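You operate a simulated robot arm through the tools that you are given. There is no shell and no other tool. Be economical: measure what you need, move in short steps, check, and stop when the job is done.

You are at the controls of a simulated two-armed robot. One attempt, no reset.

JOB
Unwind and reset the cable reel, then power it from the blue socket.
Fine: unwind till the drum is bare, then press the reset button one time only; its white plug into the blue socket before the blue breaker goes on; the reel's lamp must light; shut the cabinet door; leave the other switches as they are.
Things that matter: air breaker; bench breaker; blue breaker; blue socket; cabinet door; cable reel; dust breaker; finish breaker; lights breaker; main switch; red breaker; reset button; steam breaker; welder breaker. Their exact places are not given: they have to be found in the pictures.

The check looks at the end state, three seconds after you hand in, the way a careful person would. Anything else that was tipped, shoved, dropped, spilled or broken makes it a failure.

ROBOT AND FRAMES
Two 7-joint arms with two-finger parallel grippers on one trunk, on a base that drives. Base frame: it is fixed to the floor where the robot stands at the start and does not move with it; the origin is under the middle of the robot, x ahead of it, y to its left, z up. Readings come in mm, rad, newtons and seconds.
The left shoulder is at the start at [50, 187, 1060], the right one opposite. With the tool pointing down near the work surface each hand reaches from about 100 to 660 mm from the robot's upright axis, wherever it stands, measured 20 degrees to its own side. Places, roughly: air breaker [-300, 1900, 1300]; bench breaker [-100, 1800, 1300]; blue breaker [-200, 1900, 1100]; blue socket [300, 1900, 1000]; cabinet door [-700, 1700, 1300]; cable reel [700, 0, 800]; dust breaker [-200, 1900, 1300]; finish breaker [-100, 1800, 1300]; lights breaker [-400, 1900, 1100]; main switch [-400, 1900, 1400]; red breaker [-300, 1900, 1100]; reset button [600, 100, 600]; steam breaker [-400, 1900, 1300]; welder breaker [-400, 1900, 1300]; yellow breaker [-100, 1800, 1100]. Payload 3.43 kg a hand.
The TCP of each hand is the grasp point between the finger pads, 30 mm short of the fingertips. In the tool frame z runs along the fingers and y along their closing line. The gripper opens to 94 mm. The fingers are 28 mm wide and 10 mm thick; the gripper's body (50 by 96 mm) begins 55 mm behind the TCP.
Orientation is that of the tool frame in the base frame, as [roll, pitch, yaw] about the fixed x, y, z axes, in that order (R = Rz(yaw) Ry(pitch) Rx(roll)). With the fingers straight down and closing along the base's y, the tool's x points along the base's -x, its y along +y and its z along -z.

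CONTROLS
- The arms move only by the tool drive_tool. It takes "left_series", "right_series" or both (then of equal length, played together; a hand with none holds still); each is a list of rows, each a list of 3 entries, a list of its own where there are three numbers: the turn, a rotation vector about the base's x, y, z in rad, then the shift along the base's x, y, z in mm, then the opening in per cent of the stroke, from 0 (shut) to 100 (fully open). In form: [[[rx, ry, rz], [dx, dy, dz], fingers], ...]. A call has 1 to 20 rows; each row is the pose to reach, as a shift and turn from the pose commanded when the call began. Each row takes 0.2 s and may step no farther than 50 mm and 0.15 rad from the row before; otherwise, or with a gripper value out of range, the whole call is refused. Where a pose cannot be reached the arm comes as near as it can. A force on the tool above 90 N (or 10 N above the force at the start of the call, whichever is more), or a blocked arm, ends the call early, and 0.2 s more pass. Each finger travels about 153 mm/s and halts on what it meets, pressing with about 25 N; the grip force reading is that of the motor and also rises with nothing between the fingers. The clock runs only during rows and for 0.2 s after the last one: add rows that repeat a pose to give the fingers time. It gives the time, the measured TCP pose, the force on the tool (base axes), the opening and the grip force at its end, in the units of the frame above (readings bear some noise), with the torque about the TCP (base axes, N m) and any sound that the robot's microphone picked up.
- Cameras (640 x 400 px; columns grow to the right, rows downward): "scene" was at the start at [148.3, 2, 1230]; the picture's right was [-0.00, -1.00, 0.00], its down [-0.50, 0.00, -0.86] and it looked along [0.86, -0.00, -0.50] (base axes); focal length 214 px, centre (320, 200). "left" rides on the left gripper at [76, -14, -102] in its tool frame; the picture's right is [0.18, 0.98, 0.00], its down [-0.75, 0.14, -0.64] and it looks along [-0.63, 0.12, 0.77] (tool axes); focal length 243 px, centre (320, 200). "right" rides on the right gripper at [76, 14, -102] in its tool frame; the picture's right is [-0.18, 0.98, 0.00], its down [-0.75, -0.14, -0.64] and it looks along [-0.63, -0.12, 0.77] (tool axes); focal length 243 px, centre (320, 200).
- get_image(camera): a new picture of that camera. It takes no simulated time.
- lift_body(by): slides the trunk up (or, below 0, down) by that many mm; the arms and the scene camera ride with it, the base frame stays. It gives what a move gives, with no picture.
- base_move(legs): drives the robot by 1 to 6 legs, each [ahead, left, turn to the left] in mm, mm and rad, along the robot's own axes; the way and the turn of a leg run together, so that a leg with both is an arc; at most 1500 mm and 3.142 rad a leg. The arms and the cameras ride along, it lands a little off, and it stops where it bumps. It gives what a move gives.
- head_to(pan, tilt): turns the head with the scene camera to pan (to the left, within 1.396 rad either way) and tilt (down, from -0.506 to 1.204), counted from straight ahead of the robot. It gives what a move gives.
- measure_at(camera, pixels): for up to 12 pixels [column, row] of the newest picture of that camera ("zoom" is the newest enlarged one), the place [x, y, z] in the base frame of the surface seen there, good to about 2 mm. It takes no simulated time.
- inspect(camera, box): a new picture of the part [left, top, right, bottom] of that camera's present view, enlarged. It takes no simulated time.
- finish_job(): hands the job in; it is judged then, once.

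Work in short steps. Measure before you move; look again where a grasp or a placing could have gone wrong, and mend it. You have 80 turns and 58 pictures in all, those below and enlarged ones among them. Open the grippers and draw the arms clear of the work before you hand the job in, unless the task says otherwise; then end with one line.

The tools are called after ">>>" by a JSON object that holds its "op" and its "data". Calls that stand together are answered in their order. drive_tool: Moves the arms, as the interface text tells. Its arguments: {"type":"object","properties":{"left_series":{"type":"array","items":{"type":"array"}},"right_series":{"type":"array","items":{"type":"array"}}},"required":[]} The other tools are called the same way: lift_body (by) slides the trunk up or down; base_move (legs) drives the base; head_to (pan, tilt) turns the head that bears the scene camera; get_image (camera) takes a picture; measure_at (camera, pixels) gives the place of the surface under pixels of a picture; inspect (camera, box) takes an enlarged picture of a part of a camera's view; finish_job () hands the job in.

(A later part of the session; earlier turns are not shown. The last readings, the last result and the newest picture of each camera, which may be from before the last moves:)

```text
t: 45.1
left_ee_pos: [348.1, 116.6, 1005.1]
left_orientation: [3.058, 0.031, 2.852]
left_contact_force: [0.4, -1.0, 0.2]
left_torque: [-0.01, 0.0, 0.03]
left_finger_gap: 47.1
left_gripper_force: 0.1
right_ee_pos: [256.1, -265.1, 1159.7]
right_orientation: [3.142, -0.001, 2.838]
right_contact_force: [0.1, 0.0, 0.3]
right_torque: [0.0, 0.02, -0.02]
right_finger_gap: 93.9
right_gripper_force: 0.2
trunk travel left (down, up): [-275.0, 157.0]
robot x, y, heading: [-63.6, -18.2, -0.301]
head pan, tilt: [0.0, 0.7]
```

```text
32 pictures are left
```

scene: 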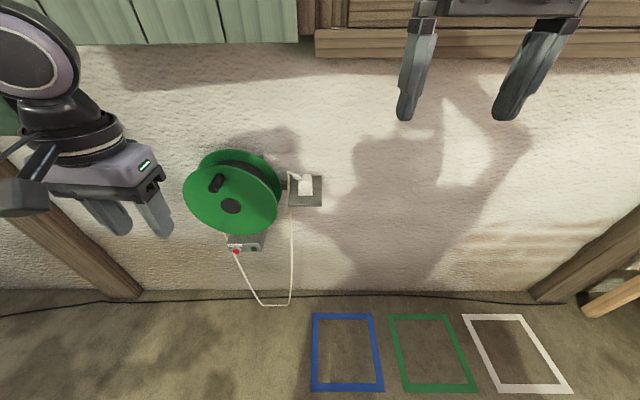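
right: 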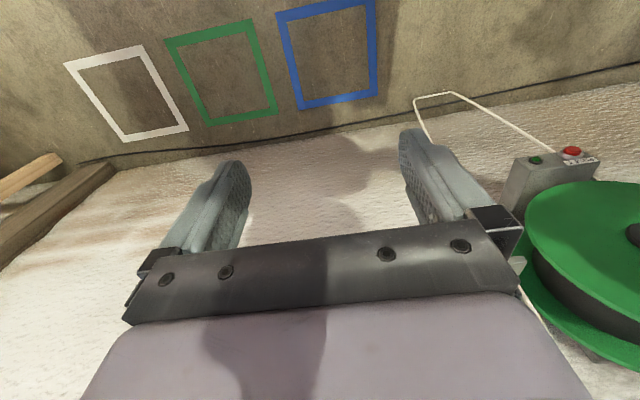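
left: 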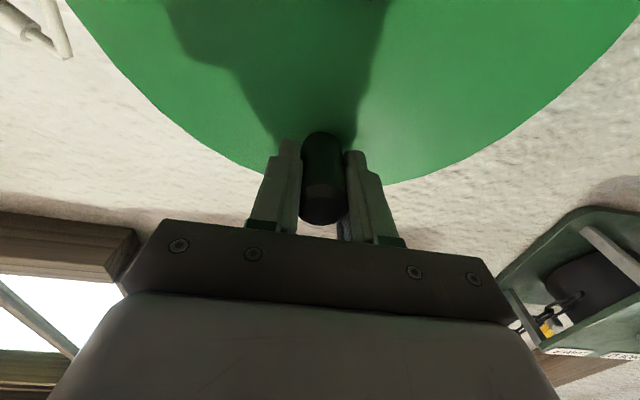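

I drive 130 mm ahead and 190 mm left so the plug comes into the right hand's range, then look at it with the right camera.

>>> {"op": "base_move", "data": {"legs": [[130, 190, 0]]}}

>>> {"op": "get_image", "data": {"camera": "right"}}

```text
t: 47.4
left_ee_pos: [529.5, 253.9, 1005.0]
left_orientation: [3.057, 0.031, 2.853]
left_contact_force: [-0.4, 0.3, 0.3]
left_torque: [0.0, 0.01, -0.06]
left_finger_gap: 47.1
left_gripper_force: 0.0
right_ee_pos: [438.0, -129.1, 1159.8]
right_orientation: [3.141, 0.001, 2.841]
right_contact_force: [0.9, -0.2, -0.2]
right_torque: [0.02, 0.03, -0.02]
right_finger_gap: 93.9
right_gripper_force: 0.0
trunk travel left (down, up): [-275.0, 157.0]
robot x, y, heading: [120.2, 117.2, -0.297]
head pan, tilt: [0.0, 0.7]
```

```text
31 pictures are left
```

right: 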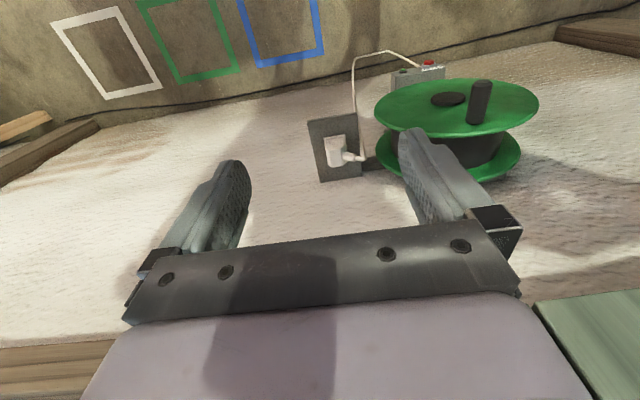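

The drum is bare from this side too. I enlarge the plug to get its width, depth and the way the cord leaves.

>>> {"op": "inspect", "data": {"camera": "right", "box": [295, 105, 395, 195]}}

```text
4.44 times, centred on (345, 150) of right
```

zoom: 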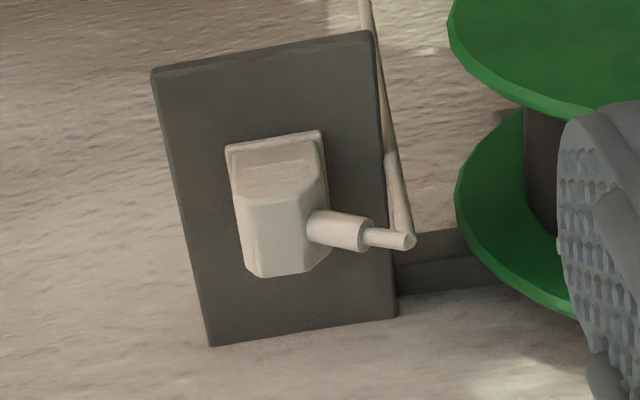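

The cord leaves the plug's upper right (toward the reel), so the front and back faces are free to grip. I measure those faces.

>>> {"op": "measure_at", "data": {"camera": "zoom", "pixels": [[275, 235], [245, 215], [310, 200], [255, 268], [310, 262], [275, 180], [240, 155], [315, 145], [335, 228], [365, 237], [408, 241], [165, 85]]}}

```text
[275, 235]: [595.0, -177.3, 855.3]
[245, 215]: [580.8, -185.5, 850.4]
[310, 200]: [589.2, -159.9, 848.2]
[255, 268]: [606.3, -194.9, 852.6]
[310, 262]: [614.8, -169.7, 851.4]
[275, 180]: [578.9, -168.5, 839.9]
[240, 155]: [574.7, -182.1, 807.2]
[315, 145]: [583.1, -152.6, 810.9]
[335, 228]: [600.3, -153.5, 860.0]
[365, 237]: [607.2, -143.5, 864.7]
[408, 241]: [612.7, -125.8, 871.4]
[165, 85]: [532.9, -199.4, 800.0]
```

The plug body is centred near [597,-176] with a top at z≈856, ~30 mm square and aligned with the room. I bring the right hand above it, turned a quarter so that the fingers close front to back and the camera is away from the cord.

>>> {"op": "drive_tool", "data": {"right_series": [[[0, 0, 0.1428], [14, -4, -10], 100], [[0, 0, 0.2856], [28, -8, -20], 100], [[0, 0, 0.4284], [42, -12, -40], 100], [[0, 0, 0.5712], [56, -16, -60], 100], [[0, 0, 0.714], [70, -20, -90], 100], [[0, 0, 0.8568], [84, -25, -120], 100], [[0, 0, 0.9996], [98, -29, -150], 100], [[0, 0, 1.1424], [112, -33, -180], 100], [[0, 0, 1.2852], [126, -38, -200], 100], [[0, 0, 1.428], [142, -42, -215], 100], [[0, 0, 1.5708], [159, -47, -230], 100], [[0, 0, 1.5708], [159, -47, -230], 100]]}}

>>> {"op": "get_image", "data": {"camera": "right"}}

```text
t: 50.0
left_ee_pos: [527.0, 255.0, 1006.2]
left_orientation: [3.058, 0.033, 2.854]
left_contact_force: [-0.4, 0.8, 0.2]
left_torque: [-0.06, -0.03, 0.02]
left_finger_gap: 46.8
left_gripper_force: 0.1
right_ee_pos: [415.5, -35.6, 999.6]
right_orientation: [3.139, 0.004, -1.911]
right_contact_force: [-0.1, 0.1, 1.0]
right_torque: [-0.04, -0.03, -0.02]
right_finger_gap: 94.1
right_gripper_force: 0.1
right hand out of reach, approached as far as the arm can: row 7, 8, 9, 10, 11, 12
trunk travel left (down, up): [-275.0, 157.0]
robot x, y, heading: [116.2, 115.3, -0.301]
head pan, tilt: [0.0, 0.7]
```

```text
29 pictures are left
```

right: 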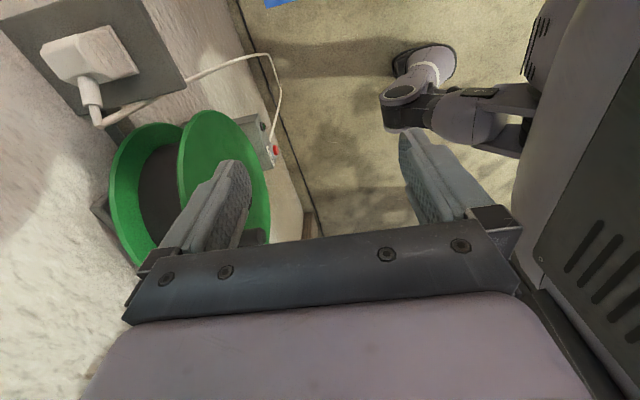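

That wrist side is out of reach. I turn the hand back the other way, first to the original heading and then a quarter to the right.

>>> {"op": "drive_tool", "data": {"right_series": [[[0, 0, -0.145], [0, -10, 10], 100], [[0, 0, -0.29], [0, -20, 20], 100], [[0, 0, -0.435], [0, -30, 30], 100], [[0, 0, -0.58], [5, -40, 40], 100], [[0, 0, -0.725], [5, -50, 40], 100], [[0, 0, -0.87], [10, -60, 40], 100], [[0, 0, -1.015], [10, -70, 40], 100], [[0, 0, -1.16], [15, -80, 40], 100], [[0, 0, -1.305], [15, -90, 40], 100], [[0, 0, -1.45], [20, -95, 40], 100], [[0, 0, -1.53], [20, -95, 40], 100], [[0, 0, -1.53], [20, -95, 40], 100]]}}

>>> {"op": "drive_tool", "data": {"right_series": [[[0, 0, -0.1428], [14, -4, -10], 100], [[0, 0, -0.2856], [28, -8, -20], 100], [[0, 0, -0.4284], [42, -12, -30], 100], [[0, 0, -0.5712], [56, -16, -40], 100], [[0, 0, -0.714], [70, -20, -50], 100], [[0, 0, -0.8568], [84, -25, -60], 100], [[0, 0, -0.9996], [98, -29, -70], 100], [[0, 0, -1.1424], [112, -33, -80], 100], [[0, 0, -1.2852], [126, -38, -90], 100], [[0, 0, -1.428], [142, -42, -100], 100], [[0, 0, -1.5708], [159, -47, -110], 100], [[0, 0, -1.5708], [159, -47, -110], 100]]}}

>>> {"op": "get_image", "data": {"camera": "right"}}

```text
t: 52.5
left_ee_pos: [529.7, 253.1, 1004.8]
left_orientation: [3.056, 0.031, 2.853]
left_contact_force: [0.8, -0.6, 0.7]
left_torque: [-0.05, 0.03, 0.02]
left_finger_gap: 46.7
left_gripper_force: 0.1
right_ee_pos: [437.7, -126.3, 1040.4]
right_orientation: [-3.142, -0.001, 2.88]
right_contact_force: [-1.1, 0.2, 0.1]
right_torque: [0.0, 0.01, 0.0]
right_finger_gap: 94.0
right_gripper_force: 0.0
trunk travel left (down, up): [-275.0, 157.0]
robot x, y, heading: [122.7, 119.7, -0.297]
head pan, tilt: [0.0, 0.7]
```

```text
t: 55.1
left_ee_pos: [528.6, 252.7, 1005.0]
left_orientation: [3.056, 0.03, 2.852]
left_contact_force: [0.8, -0.5, -0.5]
left_torque: [-0.02, 0.0, 0.0]
left_finger_gap: 47.2
left_gripper_force: 0.1
right_ee_pos: [596.7, -174.8, 931.3]
right_orientation: [-3.141, 0.0, 1.309]
right_contact_force: [-0.3, 0.5, -0.1]
right_torque: [0.01, 0.0, -0.02]
right_finger_gap: 94.1
right_gripper_force: 0.0
trunk travel left (down, up): [-275.0, 157.0]
robot x, y, heading: [121.3, 115.9, -0.299]
head pan, tilt: [0.0, 0.7]
```

```text
28 pictures are left
```

right: 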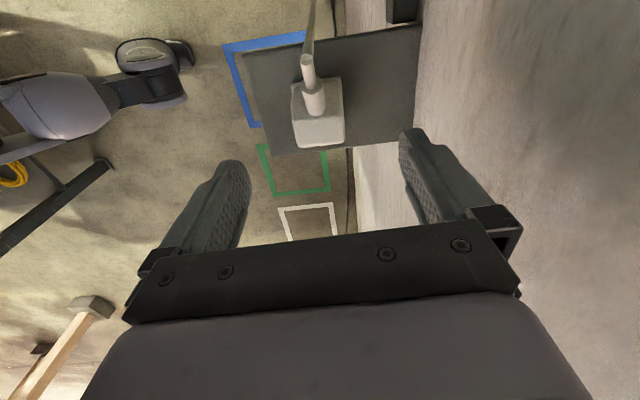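

The hand hangs straight above the plug, which shows centred between the fingers at (318,110). I correct the yaw by −0.045, narrow the fingers, descend to z≈838 and close.

>>> {"op": "drive_tool", "data": {"right_series": [[[0, 0, -0.045], [0, -1, -30], 70], [[0, 0, -0.045], [0, -1, -60], 70], [[0, 0, -0.045], [0, -1, -80], 70], [[0, 0, -0.045], [0, -1, -92], 70], [[0, 0, -0.045], [0, -1, -92], 0], [[0, 0, -0.045], [0, -1, -92], 0], [[0, 0, -0.045], [0, -1, -92], 0]]}}

>>> {"op": "get_image", "data": {"camera": "right"}}

```text
t: 56.8
left_ee_pos: [529.0, 253.7, 1005.0]
left_orientation: [3.057, 0.03, 2.853]
left_contact_force: [-0.4, 0.2, -0.6]
left_torque: [0.01, 0.0, 0.02]
left_finger_gap: 47.0
left_gripper_force: 0.1
right_ee_pos: [597.0, -176.5, 839.2]
right_orientation: [-3.141, 0.0, 1.265]
right_contact_force: [0.3, -0.3, 0.2]
right_torque: [0.03, -0.02, 0.0]
right_finger_gap: 43.9
right_gripper_force: 25.6
trunk travel left (down, up): [-275.0, 157.0]
robot x, y, heading: [121.4, 114.4, -0.301]
head pan, tilt: [0.0, 0.7]
```

```text
27 pictures are left
```

right: 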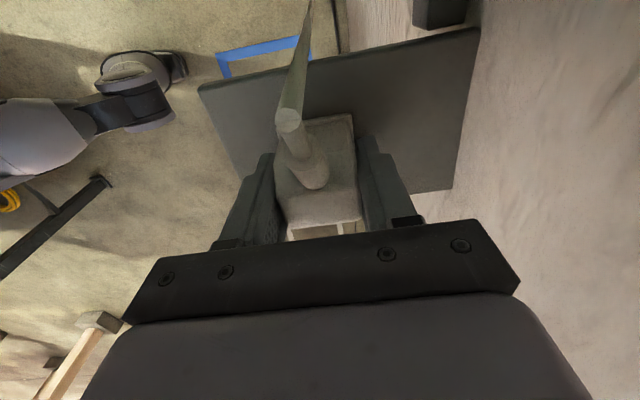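

The plug is gripped (43.9 mm). I lift 60 mm straight up and check that it comes along.

>>> {"op": "drive_tool", "data": {"right_series": [[[0, 0, 0], [0, 0, 10], 0], [[0, 0, 0], [0, 0, 25], 0], [[0, 0, 0], [0, 0, 45], 0], [[0, 0, 0], [0, 0, 60], 0], [[0, 0, 0], [0, 0, 60], 0]]}}

>>> {"op": "get_image", "data": {"camera": "scene"}}

```text
t: 58.0
left_ee_pos: [529.8, 254.2, 1005.6]
left_orientation: [3.059, 0.032, 2.853]
left_contact_force: [-0.6, 0.3, -0.2]
left_torque: [0.01, 0.01, -0.03]
left_finger_gap: 46.8
left_gripper_force: 0.2
right_ee_pos: [595.7, -176.9, 897.5]
right_orientation: [-3.141, 0.0, 1.263]
right_contact_force: [0.9, -0.1, -0.9]
right_torque: [-0.01, 0.0, -0.01]
right_finger_gap: 43.7
right_gripper_force: 25.5
trunk travel left (down, up): [-275.0, 157.0]
robot x, y, heading: [124.2, 120.5, -0.297]
head pan, tilt: [0.0, 0.7]
```

```text
26 pictures are left
```

scene: 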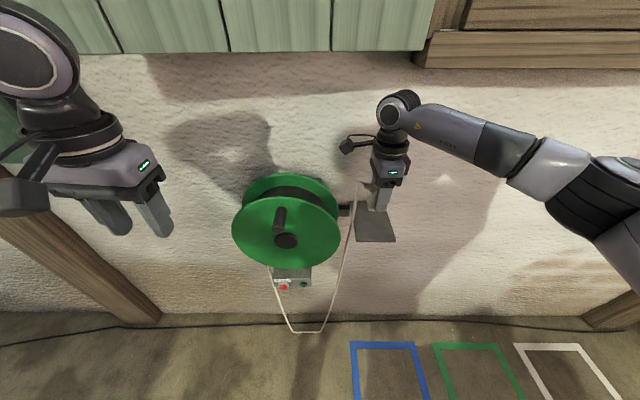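

The plug is lifted clear of the shelf. I back away from the wall, raise the hand and turn to face the socket wall, then drive part of the way and look.

>>> {"op": "base_move", "data": {"legs": [[-250, 0, 0]]}}

>>> {"op": "drive_tool", "data": {"right_series": [[[0, 0, 0], [0, 0, 45], 0], [[0, 0, 0], [0, 0, 90], 0], [[0, 0, 0], [0, 0, 135], 0], [[0, 0, 0], [0, 0, 165], 0], [[0, 0, 0], [0, 0, 165], 0]]}}

>>> {"op": "base_move", "data": {"legs": [[0, 0, 1.57], [700, 100, 0]]}}

>>> {"op": "get_image", "data": {"camera": "scene"}}

```text
t: 59.9
left_ee_pos: [295.2, 325.4, 1005.3]
left_orientation: [3.053, 0.031, 2.856]
left_contact_force: [-0.2, -0.6, -0.8]
left_torque: [-0.01, 0.01, 0.01]
left_finger_gap: 47.2
left_gripper_force: 0.0
right_ee_pos: [362.7, -103.8, 897.5]
right_orientation: [-3.141, 0.001, 1.268]
right_contact_force: [0.4, -0.5, -0.2]
right_torque: [-0.02, 0.01, -0.01]
right_finger_gap: 43.8
right_gripper_force: 24.5
trunk travel left (down, up): [-275.0, 157.0]
robot x, y, heading: [-114.6, 190.5, -0.293]
head pan, tilt: [0.0, 0.7]
stopped in leg 1: the robot was blocked; the commanded pose is now the measured one
```

```text
t: 61.1
left_ee_pos: [294.7, 326.4, 1005.2]
left_orientation: [3.055, 0.031, 2.856]
left_contact_force: [0.0, -0.1, -0.4]
left_torque: [0.01, 0.02, 0.0]
left_finger_gap: 46.9
left_gripper_force: 0.1
right_ee_pos: [362.7, -107.4, 1059.9]
right_orientation: [3.141, 0.002, 1.27]
right_contact_force: [-0.3, 1.0, 0.2]
right_torque: [0.02, 0.01, 0.02]
right_finger_gap: 43.6
right_gripper_force: 24.5
trunk travel left (down, up): [-275.0, 157.0]
robot x, y, heading: [-114.7, 189.4, -0.296]
head pan, tilt: [0.0, 0.7]
```

```text
t: 65.8
left_ee_pos: [-236.0, 619.7, 1004.9]
left_orientation: [3.056, 0.032, -1.873]
left_contact_force: [0.8, 0.4, -0.6]
left_torque: [0.01, -0.01, 0.0]
left_finger_gap: 47.3
left_gripper_force: 0.0
right_ee_pos: [197.3, 679.8, 1059.1]
right_orientation: [-3.141, 0.001, 2.821]
right_contact_force: [-0.5, 0.2, -0.6]
right_torque: [0.0, -0.02, -0.02]
right_finger_gap: 43.9
right_gripper_force: 25.0
trunk travel left (down, up): [-275.0, 157.0]
robot x, y, heading: [-110.0, 210.3, 1.254]
head pan, tilt: [0.0, 0.7]
stopped in leg 2: the robot was blocked; the commanded pose is now the measured one
```

```text
25 pictures are left
```

scene: 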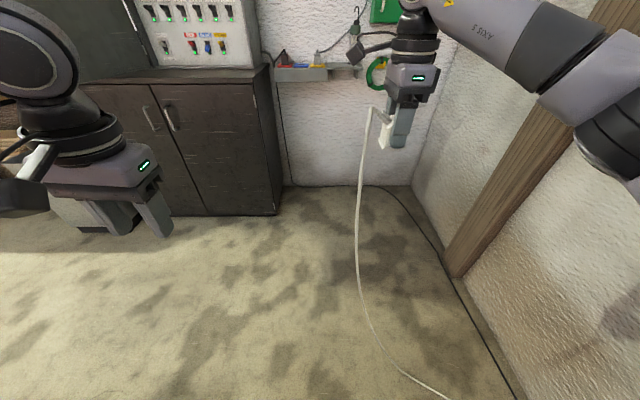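

The base was blocked after about 20 mm. I look around at floor level to find what it met.

>>> {"op": "head_to", "data": {"pan": 1.39, "tilt": 0.9}}

>>> {"op": "get_image", "data": {"camera": "scene"}}

>>> {"op": "head_to", "data": {"pan": 0.5, "tilt": 1.1}}

>>> {"op": "get_image", "data": {"camera": "scene"}}

```text
t: 67.4
left_ee_pos: [-235.9, 620.7, 1005.9]
left_orientation: [3.056, 0.033, -1.874]
left_contact_force: [-0.6, 0.3, 1.0]
left_torque: [-0.02, 0.01, 0.01]
left_finger_gap: 47.1
left_gripper_force: 0.0
right_ee_pos: [196.5, 679.6, 1058.5]
right_orientation: [3.141, 0.002, 2.823]
right_contact_force: [-0.2, 0.1, -0.7]
right_torque: [-0.02, -0.04, 0.06]
right_finger_gap: 43.7
right_gripper_force: 25.1
trunk travel left (down, up): [-275.0, 157.0]
robot x, y, heading: [-104.7, 208.5, 1.258]
head pan, tilt: [1.389, 0.901]
```

```text
24 pictures are left
```

scene: 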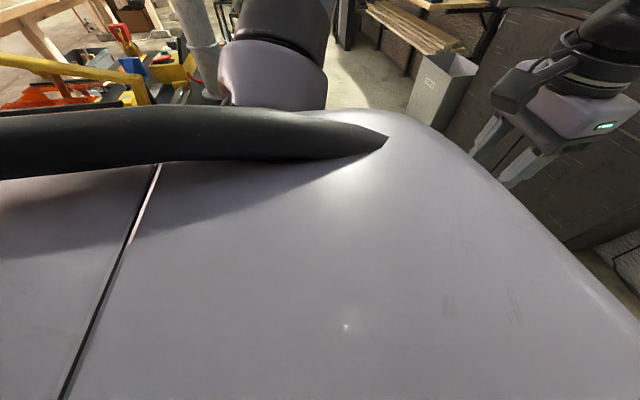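

```text
t: 68.6
left_ee_pos: [-236.7, 620.3, 1005.7]
left_orientation: [3.054, 0.031, -1.874]
left_contact_force: [-0.8, -1.2, 0.3]
left_torque: [0.0, -0.02, 0.04]
left_finger_gap: 47.1
left_gripper_force: 0.1
right_ee_pos: [197.1, 679.8, 1059.3]
right_orientation: [3.141, 0.001, 2.823]
right_contact_force: [-0.7, 0.4, -0.1]
right_torque: [-0.01, -0.01, -0.01]
right_finger_gap: 43.8
right_gripper_force: 24.5
trunk travel left (down, up): [-275.0, 157.0]
robot x, y, heading: [-108.1, 207.3, 1.259]
head pan, tilt: [0.499, 1.1]
```

```text
23 pictures are left
```

scene: 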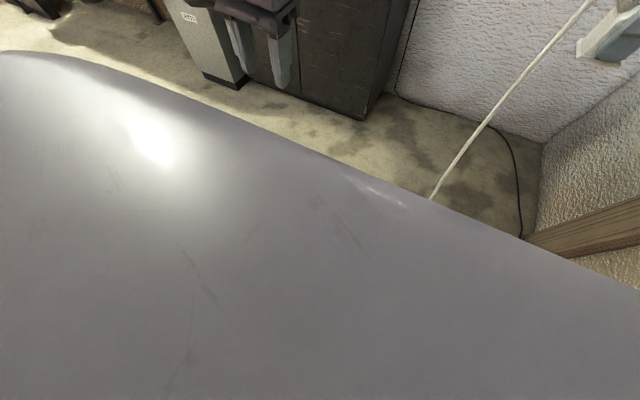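

When it backed up, and again now, the block is on the −x side, behind and left: the yellow frame seen at (60,70). Before moving I measure the bin and cabinet in the newest view.

>>> {"op": "measure_at", "data": {"camera": "scene", "pixels": [[205, 75], [235, 85], [360, 115], [360, 60], [310, 60], [400, 100], [520, 230]]}}

>>> {"op": "base_move", "data": {"legs": [[0, -60, 0], [500, 0, 0]]}}

```text
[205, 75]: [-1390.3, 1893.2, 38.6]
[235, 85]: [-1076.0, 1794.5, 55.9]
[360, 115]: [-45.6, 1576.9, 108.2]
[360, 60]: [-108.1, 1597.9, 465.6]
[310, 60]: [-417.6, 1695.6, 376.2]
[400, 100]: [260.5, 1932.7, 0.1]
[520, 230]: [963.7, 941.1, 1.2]
```

```text
t: 72.3
left_ee_pos: [-34.6, 1069.7, 1004.1]
left_orientation: [3.056, 0.032, -1.865]
left_contact_force: [-0.2, 0.1, -0.3]
left_torque: [0.01, -0.01, 0.05]
left_finger_gap: 47.0
left_gripper_force: 0.2
right_ee_pos: [397.4, 1134.9, 1059.9]
right_orientation: [3.14, 0.002, 2.832]
right_contact_force: [0.5, 1.3, -1.5]
right_torque: [0.0, 0.02, 0.01]
right_finger_gap: 43.9
right_gripper_force: 24.4
trunk travel left (down, up): [-275.0, 157.0]
robot x, y, heading: [98.5, 658.7, 1.267]
head pan, tilt: [0.499, 1.1]
```

That drove freely. Now I look ahead at the socket strip.

>>> {"op": "head_to", "data": {"pan": -0.1, "tilt": 0.3}}

>>> {"op": "get_image", "data": {"camera": "scene"}}

```text
t: 73.4
left_ee_pos: [-36.0, 1070.5, 1005.0]
left_orientation: [3.054, 0.032, -1.864]
left_contact_force: [0.0, 0.1, 0.4]
left_torque: [-0.02, 0.01, -0.02]
left_finger_gap: 46.8
left_gripper_force: 0.1
right_ee_pos: [396.9, 1134.0, 1060.1]
right_orientation: [-3.14, 0.001, 2.835]
right_contact_force: [0.6, 0.0, -0.9]
right_torque: [-0.02, 0.01, -0.02]
right_finger_gap: 43.7
right_gripper_force: 24.7
trunk travel left (down, up): [-275.0, 157.0]
robot x, y, heading: [98.8, 659.0, 1.268]
head pan, tilt: [-0.099, 0.3]
```

```text
22 pictures are left
```

scene: 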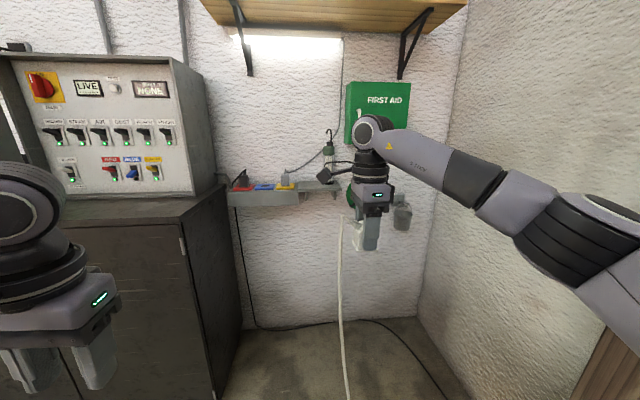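

>>> {"op": "inspect", "data": {"camera": "scene", "box": [225, 155, 345, 215]}}

>>> {"op": "measure_at", "data": {"camera": "scene", "pixels": [[240, 198], [264, 198], [294, 197], [243, 188], [265, 187], [286, 186], [243, 180], [287, 178], [330, 187], [218, 215], [330, 140], [315, 205]]}}

```text
5.33 times, centred on (285, 185) of scene
```

zoom: 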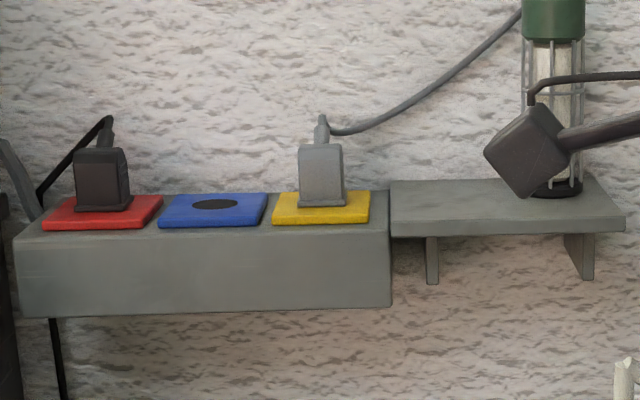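

```text
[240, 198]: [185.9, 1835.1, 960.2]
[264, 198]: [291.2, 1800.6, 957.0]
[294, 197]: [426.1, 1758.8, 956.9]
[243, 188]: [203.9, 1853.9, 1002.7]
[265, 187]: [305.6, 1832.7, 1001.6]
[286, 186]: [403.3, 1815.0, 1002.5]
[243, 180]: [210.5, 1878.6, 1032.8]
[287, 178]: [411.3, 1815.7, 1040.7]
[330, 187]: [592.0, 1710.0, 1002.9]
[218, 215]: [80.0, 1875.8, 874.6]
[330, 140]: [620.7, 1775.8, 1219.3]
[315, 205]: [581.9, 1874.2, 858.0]
```

The blue socket is the dark round opening at (215,204) in the enlargement. I measure it along with its plate and the neighbouring plugs.

>>> {"op": "measure_at", "data": {"camera": "zoom", "pixels": [[215, 204], [195, 204], [236, 204], [165, 218], [258, 217], [268, 196], [175, 196], [213, 225], [100, 160], [320, 160], [340, 190], [320, 125]]}}

```text
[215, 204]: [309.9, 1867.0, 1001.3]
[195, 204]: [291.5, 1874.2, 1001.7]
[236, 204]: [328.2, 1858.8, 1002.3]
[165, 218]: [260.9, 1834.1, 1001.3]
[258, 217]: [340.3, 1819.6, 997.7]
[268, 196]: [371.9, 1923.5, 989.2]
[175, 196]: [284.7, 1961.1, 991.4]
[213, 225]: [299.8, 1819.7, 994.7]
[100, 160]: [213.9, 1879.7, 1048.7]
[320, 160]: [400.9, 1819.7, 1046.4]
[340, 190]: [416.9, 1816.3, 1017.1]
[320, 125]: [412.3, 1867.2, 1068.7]
```

The socket hole centre is [310,1867,1002], between the red and yellow plugs, which are 100 mm off on each side. The cabinet corner at [-45,1577] limits the base, so I turn the base 0.45 rad left and come in from the right, first tucking the left hand in and up.

>>> {"op": "drive_tool", "data": {"left_series": [[[0, 0, 0], [-10, -30, 30], 0], [[0, 0, 0], [-20, -60, 60], 0], [[0, 0, 0], [-30, -90, 90], 0], [[0, 0, 0], [-30, -90, 120], 0], [[0, 0, 0], [-30, -90, 120], 0]]}}

>>> {"op": "base_move", "data": {"legs": [[0, 0, 0.45], [0, -240, 0], [450, 0, 0]]}}

>>> {"op": "head_to", "data": {"pan": -0.25, "tilt": 0.55}}

>>> {"op": "get_image", "data": {"camera": "scene"}}

```text
t: 74.6
left_ee_pos: [-68.0, 977.9, 1126.5]
left_orientation: [3.055, 0.031, -1.864]
left_contact_force: [0.5, -0.7, 0.2]
left_torque: [0.03, -0.01, 0.0]
left_finger_gap: 0.1
left_gripper_force: 25.0
right_ee_pos: [397.2, 1134.7, 1059.0]
right_orientation: [-3.14, 0.001, 2.832]
right_contact_force: [-0.1, 0.1, -0.9]
right_torque: [-0.01, 0.04, 0.02]
right_finger_gap: 43.8
right_gripper_force: 25.3
trunk travel left (down, up): [-275.0, 157.0]
robot x, y, heading: [96.4, 658.1, 1.264]
head pan, tilt: [-0.099, 0.3]
```

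```text
t: 80.9
left_ee_pos: [-25.2, 1352.5, 1127.5]
left_orientation: [3.053, 0.032, -1.406]
left_contact_force: [-0.4, 0.0, -0.3]
left_torque: [-0.03, 0.0, 0.0]
left_finger_gap: 0.3
left_gripper_force: 24.7
right_ee_pos: [322.6, 1700.6, 1059.1]
right_orientation: [-3.141, 0.0, -2.992]
right_contact_force: [0.1, 0.6, -0.7]
right_torque: [-0.05, 0.0, 0.0]
right_finger_gap: 43.7
right_gripper_force: 25.2
trunk travel left (down, up): [-275.0, 157.0]
robot x, y, heading: [263.6, 1144.1, 1.727]
head pan, tilt: [-0.099, 0.3]
```

```text
t: 81.7
left_ee_pos: [-24.9, 1353.4, 1126.7]
left_orientation: [3.053, 0.032, -1.404]
left_contact_force: [0.1, 0.7, -0.3]
left_torque: [0.02, 0.03, 0.01]
left_finger_gap: 0.0
left_gripper_force: 25.0
right_ee_pos: [321.1, 1699.5, 1059.9]
right_orientation: [3.141, 0.002, -2.991]
right_contact_force: [0.0, 0.1, -0.6]
right_torque: [0.02, -0.02, 0.03]
right_finger_gap: 44.0
right_gripper_force: 24.9
trunk travel left (down, up): [-275.0, 157.0]
robot x, y, heading: [261.5, 1141.3, 1.723]
head pan, tilt: [-0.25, 0.55]
```

```text
20 pictures are left
```

scene: 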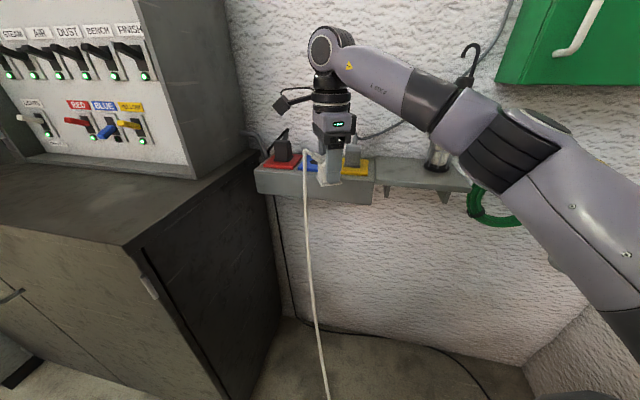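

The hand is ~170 mm short of the socket. The forearm passes close to the lamp in the picture (hook at (468,60)), so I measure both before moving in.

>>> {"op": "measure_at", "data": {"camera": "scene", "pixels": [[400, 85], [440, 108], [490, 130], [540, 170], [470, 55], [436, 158], [335, 40], [310, 172], [330, 180], [353, 160], [283, 103], [280, 150]]}}

```text
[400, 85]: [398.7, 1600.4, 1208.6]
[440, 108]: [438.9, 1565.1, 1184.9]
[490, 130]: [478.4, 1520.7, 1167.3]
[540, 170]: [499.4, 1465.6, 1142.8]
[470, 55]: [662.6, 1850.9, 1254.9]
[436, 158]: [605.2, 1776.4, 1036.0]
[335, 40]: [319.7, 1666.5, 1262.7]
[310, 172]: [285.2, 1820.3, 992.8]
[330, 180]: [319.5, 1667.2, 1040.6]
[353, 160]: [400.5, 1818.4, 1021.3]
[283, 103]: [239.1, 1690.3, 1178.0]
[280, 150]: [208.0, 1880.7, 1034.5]
```

The forearm keeps ~200 mm from the lamp. I raise the plug 30 mm, square it with the strip (−0.458 rad) and reach out 60 mm to test the range.

>>> {"op": "drive_tool", "data": {"right_series": [[[0, 0, -0.115], [0, 10, 10], 0], [[0, 0, -0.23], [0, 20, 20], 0], [[0, 0, -0.345], [0, 30, 30], 0], [[0, 0, -0.458], [-2, 45, 30], 0], [[0, 0, -0.458], [-4, 60, 30], 0], [[0, 0, -0.458], [-4, 60, 30], 0]]}}

```text
t: 83.1
left_ee_pos: [-24.9, 1354.4, 1126.3]
left_orientation: [3.055, 0.03, -1.405]
left_contact_force: [-0.4, -0.2, -0.1]
left_torque: [0.01, 0.0, 0.0]
left_finger_gap: 0.0
left_gripper_force: 24.5
right_ee_pos: [322.2, 1744.9, 1083.2]
right_orientation: [3.139, 0.002, 2.833]
right_contact_force: [-0.4, -1.5, -0.6]
right_torque: [-0.01, -0.01, 0.0]
right_finger_gap: 43.7
right_gripper_force: 25.2
right hand out of reach, approached as far as the arm can: row 5, 6
trunk travel left (down, up): [-275.0, 157.0]
robot x, y, heading: [260.1, 1144.0, 1.729]
head pan, tilt: [-0.25, 0.55]
```

Yaw is now square (2.833), but the arm is at its limit. I raise the trunk 100 mm for reach, then move the base 110 mm ahead and 15 mm right.

>>> {"op": "lift_body", "data": {"by": 100}}

>>> {"op": "base_move", "data": {"legs": [[110, -15, 0]]}}

>>> {"op": "get_image", "data": {"camera": "right"}}

```text
t: 84.4
left_ee_pos: [-25.4, 1354.2, 1225.9]
left_orientation: [3.055, 0.033, -1.406]
left_contact_force: [0.2, 0.0, -0.1]
left_torque: [-0.02, 0.01, -0.02]
left_finger_gap: 0.2
left_gripper_force: 25.0
right_ee_pos: [323.0, 1745.8, 1183.2]
right_orientation: [3.141, 0.003, 2.832]
right_contact_force: [0.6, 0.0, -0.3]
right_torque: [0.03, 0.0, 0.01]
right_finger_gap: 43.8
right_gripper_force: 25.6
trunk travel left (down, up): [-375.0, 57.0]
robot x, y, heading: [263.5, 1138.8, 1.724]
head pan, tilt: [-0.25, 0.55]
```

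```text
t: 85.6
left_ee_pos: [-26.2, 1464.0, 1226.3]
left_orientation: [3.054, 0.03, -1.404]
left_contact_force: [-0.9, 0.3, -0.6]
left_torque: [-0.02, -0.01, 0.0]
left_finger_gap: 0.0
left_gripper_force: 25.5
right_ee_pos: [321.3, 1855.3, 1183.4]
right_orientation: [-3.141, 0.002, 2.833]
right_contact_force: [0.2, 0.4, -1.5]
right_torque: [-0.03, 0.0, -0.01]
right_finger_gap: 43.6
right_gripper_force: 24.9
trunk travel left (down, up): [-375.0, 57.0]
robot x, y, heading: [261.3, 1252.6, 1.727]
head pan, tilt: [-0.25, 0.55]
```

```text
19 pictures are left
```

right: 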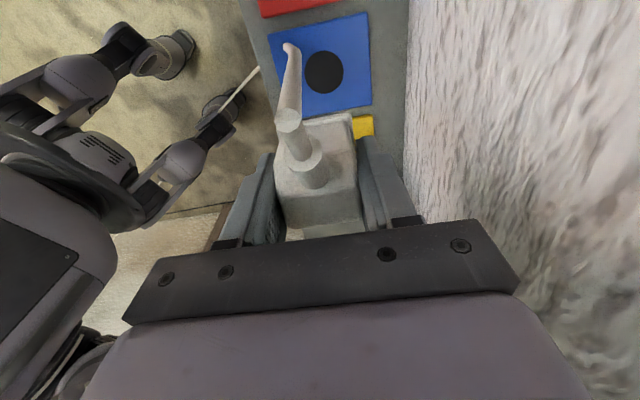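

The camera sees the blue plate and its round opening at (324,72). I measure the hole's rim and the plug.

>>> {"op": "measure_at", "data": {"camera": "right", "pixels": [[324, 72], [307, 72], [342, 72], [324, 53], [324, 91], [275, 32], [365, 15], [370, 100], [310, 170], [330, 215], [285, 205], [350, 190]]}}

```text
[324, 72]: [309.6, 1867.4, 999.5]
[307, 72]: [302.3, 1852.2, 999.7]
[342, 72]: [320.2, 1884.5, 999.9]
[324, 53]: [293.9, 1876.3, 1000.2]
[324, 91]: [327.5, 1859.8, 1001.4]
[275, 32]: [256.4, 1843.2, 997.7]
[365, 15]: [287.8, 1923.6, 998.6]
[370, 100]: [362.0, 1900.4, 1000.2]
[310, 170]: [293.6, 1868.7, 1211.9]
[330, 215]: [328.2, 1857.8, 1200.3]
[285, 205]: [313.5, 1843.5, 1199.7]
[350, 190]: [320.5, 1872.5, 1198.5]
```

The hole centre is [311,1868,1000]. I move over it and down to about 25 mm above the plate, then check the alignment.

>>> {"op": "drive_tool", "data": {"right_series": [[[0, 0, 0], [-5, 6, 0], 0], [[0, 0, 0], [-9, 12, -30], 0], [[0, 0, 0], [-9, 12, -75], 0], [[0, 0, 0], [-9, 12, -118], 0], [[0, 0, 0], [-9, 12, -118], 0], [[0, 0, 0], [-9, 12, -118], 0]]}}

>>> {"op": "get_image", "data": {"camera": "right"}}

```text
t: 87.0
left_ee_pos: [-26.4, 1464.2, 1226.0]
left_orientation: [3.053, 0.033, -1.406]
left_contact_force: [-0.5, 0.3, -0.5]
left_torque: [-0.02, -0.02, -0.03]
left_finger_gap: 0.0
left_gripper_force: 25.0
right_ee_pos: [305.6, 1882.8, 1066.8]
right_orientation: [-3.14, 0.004, 2.832]
right_contact_force: [0.8, 0.1, -1.0]
right_torque: [-0.02, 0.02, 0.02]
right_finger_gap: 44.1
right_gripper_force: 24.8
right hand out of reach, approached as far as the arm can: row 1, 2, 3, 4, 5, 6
trunk travel left (down, up): [-375.0, 57.0]
robot x, y, heading: [262.5, 1249.4, 1.725]
head pan, tilt: [-0.25, 0.55]
```

```text
18 pictures are left
```

right: 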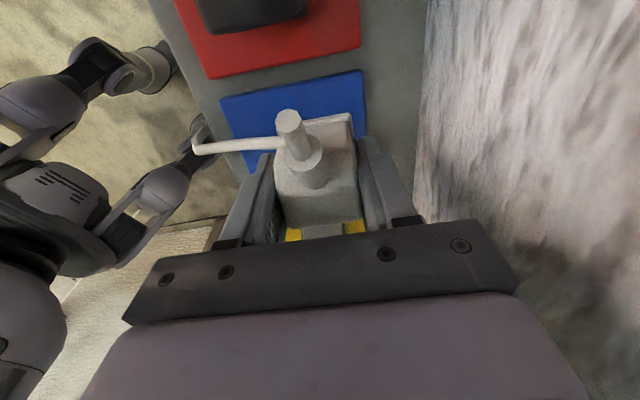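

The hand reads [305.6,1882.8], about 15 mm too far, carried over from the earlier unreached command. I correct by (+6.8, −15.3) and read it again.

>>> {"op": "drive_tool", "data": {"right_series": [[[0, 0, 0], [6.8, -15.3, 0], 0], [[0, 0, 0], [6.8, -15.3, 0], 0], [[0, 0, 0], [6.8, -15.3, 0], 0]]}}

>>> {"op": "inspect", "data": {"camera": "scene", "box": [240, 80, 400, 230]}}

```text
t: 87.8
left_ee_pos: [-27.1, 1464.2, 1226.0]
left_orientation: [3.054, 0.031, -1.406]
left_contact_force: [1.3, -0.1, -0.4]
left_torque: [-0.02, 0.0, -0.03]
left_finger_gap: 0.0
left_gripper_force: 25.0
right_ee_pos: [307.8, 1882.9, 1070.5]
right_orientation: [-3.141, 0.001, 2.834]
right_contact_force: [0.0, 0.2, -0.2]
right_torque: [-0.02, -0.01, 0.02]
right_finger_gap: 43.7
right_gripper_force: 25.3
right hand out of reach, approached as far as the arm can: row 1, 2, 3
trunk travel left (down, up): [-375.0, 57.0]
robot x, y, heading: [260.9, 1251.3, 1.724]
head pan, tilt: [-0.25, 0.55]
```

```text
2.67 times, centred on (320, 155) of scene
```

zoom: 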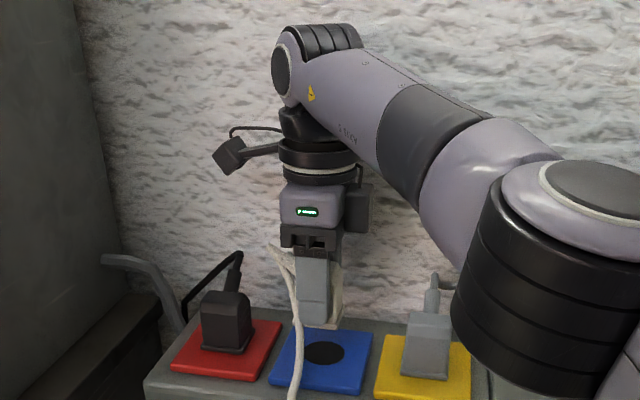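

The arm is stuck at the edge of its range here. I lift 40 mm, draw the hand back 75 mm, and bring the base 60 mm closer.

>>> {"op": "drive_tool", "data": {"right_series": [[[0, 0, 0], [0, 0, 40], 0], [[0, 0, 0], [6, -40, 40], 0], [[0, 0, 0], [12, -75, 40], 0], [[0, 0, 0], [12, -75, 40], 0]]}}

>>> {"op": "base_move", "data": {"legs": [[60, 0, 0]]}}

```text
t: 88.8
left_ee_pos: [-26.3, 1462.3, 1225.6]
left_orientation: [3.056, 0.03, -1.406]
left_contact_force: [0.0, -0.7, 0.1]
left_torque: [0.01, 0.01, 0.01]
left_finger_gap: 0.0
left_gripper_force: 24.9
right_ee_pos: [297.2, 1865.5, 1126.1]
right_orientation: [-3.141, 0.001, 2.833]
right_contact_force: [-0.7, 0.4, -0.9]
right_torque: [0.01, -0.03, -0.02]
right_finger_gap: 43.6
right_gripper_force: 25.7
right hand out of reach, approached as far as the arm can: row 1, 2, 3, 4
trunk travel left (down, up): [-375.0, 57.0]
robot x, y, heading: [264.4, 1249.0, 1.726]
head pan, tilt: [-0.25, 0.55]
```

```text
t: 89.8
left_ee_pos: [-37.1, 1524.0, 1225.7]
left_orientation: [3.054, 0.032, -1.404]
left_contact_force: [0.0, -0.5, 0.4]
left_torque: [0.0, 0.0, -0.02]
left_finger_gap: 0.0
left_gripper_force: 25.1
right_ee_pos: [286.5, 1926.2, 1126.8]
right_orientation: [-3.139, 0.003, 2.833]
right_contact_force: [-0.7, 0.4, -2.0]
right_torque: [-0.05, 0.0, -0.02]
right_finger_gap: 43.6
right_gripper_force: 24.8
trunk travel left (down, up): [-375.0, 57.0]
robot x, y, heading: [250.0, 1312.4, 1.722]
head pan, tilt: [-0.25, 0.55]
```

The hand would not draw back: the wrist's turn is at its limit, so the arm pose itself should stay frozen. I position the plug with the base and trunk instead, moving the base (−62, −17) and looking again.

>>> {"op": "base_move", "data": {"legs": [[-62, -17, 0]]}}

>>> {"op": "lift_body", "data": {"by": -55}}

>>> {"op": "get_image", "data": {"camera": "right"}}

```text
t: 90.8
left_ee_pos: [-10.2, 1464.3, 1227.1]
left_orientation: [3.054, 0.034, -1.406]
left_contact_force: [0.8, -0.5, 0.1]
left_torque: [-0.02, 0.0, 0.0]
left_finger_gap: 0.0
left_gripper_force: 24.9
right_ee_pos: [313.1, 1866.4, 1126.8]
right_orientation: [-3.141, 0.001, 2.834]
right_contact_force: [-0.8, -0.8, 0.6]
right_torque: [0.02, 0.0, 0.01]
right_finger_gap: 43.6
right_gripper_force: 25.4
trunk travel left (down, up): [-375.0, 57.0]
robot x, y, heading: [277.8, 1253.0, 1.732]
head pan, tilt: [-0.25, 0.55]
```

```text
t: 91.8
left_ee_pos: [-11.4, 1464.3, 1170.5]
left_orientation: [3.054, 0.031, -1.404]
left_contact_force: [-0.5, 0.0, 0.6]
left_torque: [0.02, -0.02, 0.0]
left_finger_gap: 0.0
left_gripper_force: 25.3
right_ee_pos: [312.7, 1867.5, 1070.5]
right_orientation: [-3.142, 0.0, 2.834]
right_contact_force: [-0.3, 0.7, -0.6]
right_torque: [-0.02, 0.01, 0.02]
right_finger_gap: 43.9
right_gripper_force: 25.3
trunk travel left (down, up): [-320.0, 112.0]
robot x, y, heading: [279.9, 1254.4, 1.727]
head pan, tilt: [-0.25, 0.55]
```

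```text
16 pictures are left
```

right: 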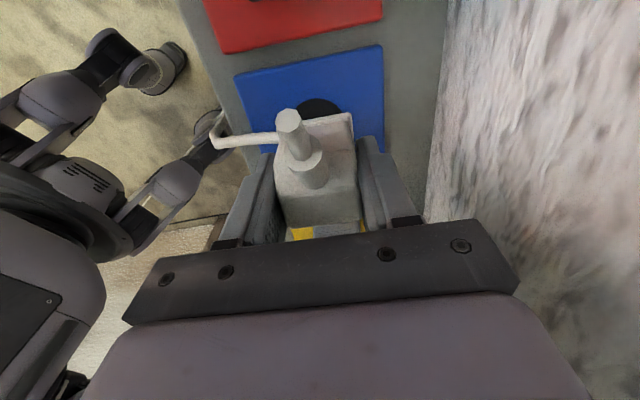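

The hand reads [312.7,1867.5,1070.5], right on target. I check the plug's base flange and the visible rim of the hole in this view.

>>> {"op": "measure_at", "data": {"camera": "right", "pixels": [[318, 100], [350, 117], [325, 122], [352, 130], [310, 220], [345, 215], [280, 200], [353, 170], [237, 75], [380, 47], [384, 150]]}}

```text
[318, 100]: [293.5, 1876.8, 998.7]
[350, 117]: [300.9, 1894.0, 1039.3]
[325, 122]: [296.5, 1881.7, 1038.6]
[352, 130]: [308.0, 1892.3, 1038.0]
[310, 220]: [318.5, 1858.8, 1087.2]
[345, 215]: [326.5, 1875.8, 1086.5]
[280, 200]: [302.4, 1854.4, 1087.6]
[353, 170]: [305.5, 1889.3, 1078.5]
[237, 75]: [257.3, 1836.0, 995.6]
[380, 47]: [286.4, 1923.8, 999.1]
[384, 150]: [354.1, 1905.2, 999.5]
```

The plug is centred over the hole to within 2 mm in both directions. I lower it with the trunk, 22 mm and then 6 mm more, watching the force.

>>> {"op": "lift_body", "data": {"by": -22}}

>>> {"op": "lift_body", "data": {"by": -6}}

>>> {"op": "inspect", "data": {"camera": "right", "box": [180, 0, 440, 250]}}

```text
t: 92.4
left_ee_pos: [-11.3, 1465.6, 1149.3]
left_orientation: [3.053, 0.032, -1.406]
left_contact_force: [0.4, 0.4, -0.2]
left_torque: [0.01, 0.0, 0.0]
left_finger_gap: 0.0
left_gripper_force: 25.3
right_ee_pos: [312.5, 1867.3, 1050.7]
right_orientation: [-3.141, 0.001, 2.833]
right_contact_force: [-0.2, 0.5, -0.7]
right_torque: [0.0, 0.0, 0.0]
right_finger_gap: 43.8
right_gripper_force: 25.0
trunk travel left (down, up): [-298.0, 134.0]
robot x, y, heading: [278.9, 1253.3, 1.725]
head pan, tilt: [-0.25, 0.55]
```

```text
t: 93.0
left_ee_pos: [-11.5, 1464.8, 1144.1]
left_orientation: [3.054, 0.031, -1.404]
left_contact_force: [0.1, 0.5, 1.1]
left_torque: [0.01, 0.0, 0.02]
left_finger_gap: 0.2
left_gripper_force: 24.7
right_ee_pos: [313.1, 1866.8, 1042.1]
right_orientation: [-3.141, 0.0, 2.835]
right_contact_force: [0.8, 0.6, -1.2]
right_torque: [0.01, 0.01, 0.01]
right_finger_gap: 43.9
right_gripper_force: 25.1
trunk travel left (down, up): [-292.0, 140.0]
robot x, y, heading: [277.2, 1254.4, 1.723]
head pan, tilt: [-0.25, 0.55]
```

```text
1.60 times, centred on (310, 125) of right
```

zoom: 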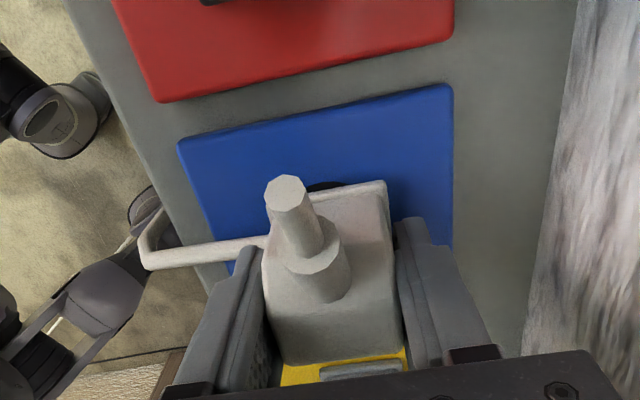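

There is no contact yet and a sliver of the hole still shows beyond the flange. I lower 4 mm more, twice, watching for force.

>>> {"op": "lift_body", "data": {"by": -4}}

>>> {"op": "lift_body", "data": {"by": -3}}

```text
t: 93.5
left_ee_pos: [-11.5, 1464.7, 1139.8]
left_orientation: [3.053, 0.033, -1.404]
left_contact_force: [-0.4, 0.9, -0.4]
left_torque: [0.05, 0.02, 0.0]
left_finger_gap: 0.0
left_gripper_force: 25.4
right_ee_pos: [313.7, 1867.2, 1039.2]
right_orientation: [3.142, 0.002, 2.833]
right_contact_force: [0.4, 0.0, -1.4]
right_torque: [0.0, -0.02, 0.0]
right_finger_gap: 43.8
right_gripper_force: 25.2
trunk travel left (down, up): [-288.0, 144.0]
robot x, y, heading: [279.2, 1250.1, 1.731]
head pan, tilt: [-0.25, 0.55]
```

```text
t: 94.0
left_ee_pos: [-12.3, 1464.0, 1137.6]
left_orientation: [3.056, 0.034, -1.404]
left_contact_force: [-0.1, -0.3, 0.1]
left_torque: [-0.02, -0.01, -0.03]
left_finger_gap: 0.0
left_gripper_force: 25.4
right_ee_pos: [310.9, 1866.3, 1039.2]
right_orientation: [3.14, -0.001, 2.836]
right_contact_force: [-6.1, 0.6, 7.9]
right_torque: [-0.05, 0.36, -0.02]
right_finger_gap: 43.9
right_gripper_force: 25.0
trunk travel left (down, up): [-285.0, 147.0]
robot x, y, heading: [279.1, 1253.6, 1.727]
head pan, tilt: [-0.25, 0.55]
heard: snap
```

A snap was heard and there's a light contact force: the plug is in. I open the right fingers in place, hold, then lift clear with the trunk.

>>> {"op": "drive_tool", "data": {"right_series": [[[0, 0, 0], [0, 0, 0], 75], [[0, 0, 0], [0, 0, 0], 75], [[0, 0, 0], [0, 0, 0], 75]]}}

>>> {"op": "lift_body", "data": {"by": 130}}

>>> {"op": "get_image", "data": {"camera": "scene"}}

```text
t: 94.8
left_ee_pos: [-10.5, 1464.9, 1136.3]
left_orientation: [3.054, 0.033, -1.405]
left_contact_force: [0.5, 0.5, 0.3]
left_torque: [0.0, 0.03, 0.01]
left_finger_gap: 0.0
left_gripper_force: 25.0
right_ee_pos: [313.0, 1867.7, 1036.5]
right_orientation: [3.141, 0.002, 2.833]
right_contact_force: [0.4, -0.5, -0.6]
right_torque: [-0.01, -0.02, 0.01]
right_finger_gap: 70.4
right_gripper_force: 0.0
trunk travel left (down, up): [-285.0, 147.0]
robot x, y, heading: [274.9, 1252.1, 1.728]
head pan, tilt: [-0.25, 0.55]
```

```text
t: 96.4
left_ee_pos: [-11.4, 1465.0, 1266.7]
left_orientation: [3.055, 0.031, -1.405]
left_contact_force: [-0.7, 0.9, 0.0]
left_torque: [0.0, 0.03, -0.03]
left_finger_gap: 0.1
left_gripper_force: 25.6
right_ee_pos: [313.6, 1867.6, 1165.9]
right_orientation: [-3.14, 0.001, 2.836]
right_contact_force: [-0.8, -0.1, -0.1]
right_torque: [0.0, 0.01, 0.01]
right_finger_gap: 70.7
right_gripper_force: 0.1
trunk travel left (down, up): [-415.0, 17.0]
robot x, y, heading: [276.2, 1253.3, 1.726]
head pan, tilt: [-0.25, 0.55]
```

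```text
14 pictures are left
```

scene: 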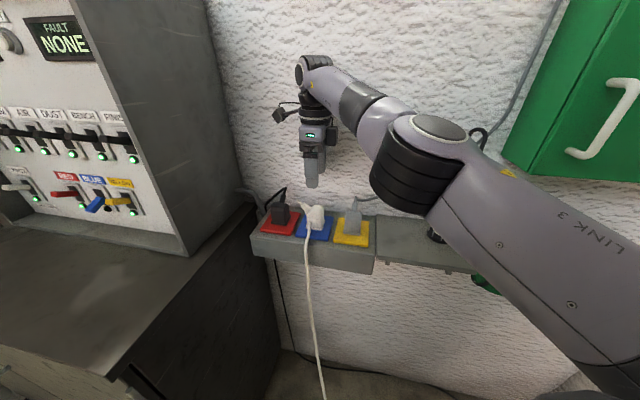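

The white plug sits in the blue socket, upright. I back the base away, then fold the right arm in and turn it back to its natural heading before driving to the breaker panel.

>>> {"op": "base_move", "data": {"legs": [[-350, 0, 0]]}}

>>> {"op": "drive_tool", "data": {"right_series": [[[0, 0, 0.14], [3, -20, 10], 75], [[0, 0, 0.28], [6, -40, 20], 75], [[0, 0, 0.42], [9, -60, 20], 75], [[0, 0, 0.56], [12, -80, 20], 75], [[0, 0, 0.7], [15, -100, 20], 75], [[0, 0, 0.84], [18, -120, 20], 75], [[0, 0, 0.98], [21, -140, 20], 75], [[0, 0, 1.12], [24, -160, 20], 75], [[0, 0, 1.26], [27, -180, 20], 75], [[0, 0, 1.4], [30, -200, 20], 75], [[0, 0, 1.5], [35, -220, 20], 75], [[0, 0, 1.5], [35, -220, 20], 75]]}}

>>> {"op": "base_move", "data": {"legs": [[0, 0, -0.46], [0, 600, 0]]}}

>>> {"op": "head_to", "data": {"pan": 0.35, "tilt": 0.25}}

>>> {"op": "get_image", "data": {"camera": "scene"}}

```text
t: 98.7
left_ee_pos: [42.4, 1112.4, 1266.6]
left_orientation: [3.055, 0.033, -1.404]
left_contact_force: [-0.2, -0.5, -0.4]
left_torque: [0.01, 0.0, -0.02]
left_finger_gap: 0.0
left_gripper_force: 25.0
right_ee_pos: [367.0, 1516.4, 1166.9]
right_orientation: [3.14, 0.003, 2.835]
right_contact_force: [0.0, 0.1, -0.2]
right_torque: [0.03, -0.03, -0.01]
right_finger_gap: 70.4
right_gripper_force: 0.0
trunk travel left (down, up): [-415.0, 17.0]
robot x, y, heading: [331.9, 901.1, 1.732]
head pan, tilt: [-0.25, 0.55]
```

```text
t: 101.3
left_ee_pos: [43.8, 1113.2, 1266.1]
left_orientation: [3.053, 0.032, -1.404]
left_contact_force: [0.5, 0.1, 0.8]
left_torque: [0.02, 0.01, 0.04]
left_finger_gap: 0.1
left_gripper_force: 25.1
right_ee_pos: [405.6, 1297.7, 1187.8]
right_orientation: [-3.138, 0.002, -1.946]
right_contact_force: [0.4, -0.3, 1.0]
right_torque: [0.01, 0.03, -0.01]
right_finger_gap: 70.7
right_gripper_force: 0.1
right hand out of reach, approached as far as the arm can: row 1, 2, 3
trunk travel left (down, up): [-415.0, 17.0]
robot x, y, heading: [333.3, 902.6, 1.726]
head pan, tilt: [-0.25, 0.55]
```

```text
t: 108.5
left_ee_pos: [-414.2, 1410.7, 1266.6]
left_orientation: [3.052, 0.033, -1.874]
left_contact_force: [-0.3, -0.1, 0.2]
left_torque: [-0.01, 0.0, -0.01]
left_finger_gap: 0.1
left_gripper_force: 25.2
right_ee_pos: [-9.8, 1410.0, 1188.8]
right_orientation: [-3.14, 0.002, -2.42]
right_contact_force: [0.4, 0.3, -0.5]
right_torque: [0.01, 0.01, 0.01]
right_finger_gap: 70.6
right_gripper_force: 0.0
trunk travel left (down, up): [-415.0, 17.0]
robot x, y, heading: [-252.1, 1089.8, 1.256]
head pan, tilt: [-0.25, 0.55]
```

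```text
t: 109.5
left_ee_pos: [-415.3, 1409.7, 1265.7]
left_orientation: [3.054, 0.032, -1.875]
left_contact_force: [0.2, -0.1, -0.1]
left_torque: [-0.02, -0.02, 0.02]
left_finger_gap: 0.0
left_gripper_force: 24.9
right_ee_pos: [-9.5, 1410.5, 1187.2]
right_orientation: [-3.14, 0.002, -2.419]
right_contact_force: [1.2, 0.0, 0.0]
right_torque: [0.0, -0.02, -0.02]
right_finger_gap: 70.4
right_gripper_force: 0.1
trunk travel left (down, up): [-415.0, 17.0]
robot x, y, heading: [-253.4, 1091.9, 1.257]
head pan, tilt: [0.351, 0.25]
```

```text
13 pictures are left
```

scene: 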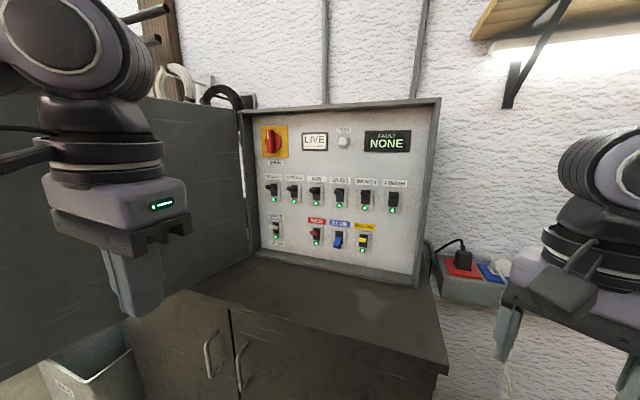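

The panel is in full view: the blue lever at (338,240) hangs down with its lamp dark, and the door stands open at the left, hinged at (243,110). I enlarge the lever and measure the panel and door.

>>> {"op": "inspect", "data": {"camera": "scene", "box": [290, 205, 390, 265]}}

>>> {"op": "measure_at", "data": {"camera": "scene", "pixels": [[238, 112], [242, 260], [200, 108], [200, 280], [150, 102], [60, 300], [432, 110], [420, 280], [370, 300], [440, 360], [190, 300], [30, 200]]}}

```text
6.40 times, centred on (340, 235) of scene
```

zoom: 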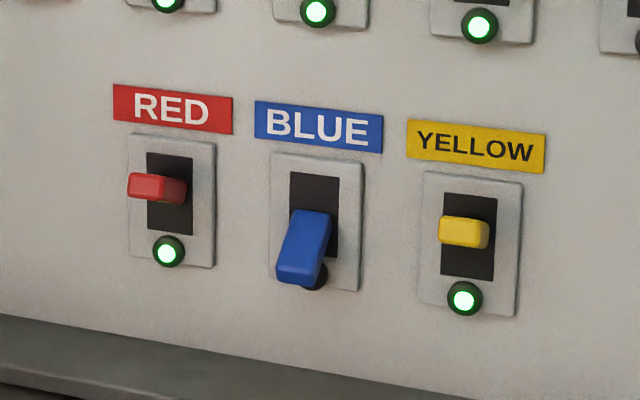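

```text
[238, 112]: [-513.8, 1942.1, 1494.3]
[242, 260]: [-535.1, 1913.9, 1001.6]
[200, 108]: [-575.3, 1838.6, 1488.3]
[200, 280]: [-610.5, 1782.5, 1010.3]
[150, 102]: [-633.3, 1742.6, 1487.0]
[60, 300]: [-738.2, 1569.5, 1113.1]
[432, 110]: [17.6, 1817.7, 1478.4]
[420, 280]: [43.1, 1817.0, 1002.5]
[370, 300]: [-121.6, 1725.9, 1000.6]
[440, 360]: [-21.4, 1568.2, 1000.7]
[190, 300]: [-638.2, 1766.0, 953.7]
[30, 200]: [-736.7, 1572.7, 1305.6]
```

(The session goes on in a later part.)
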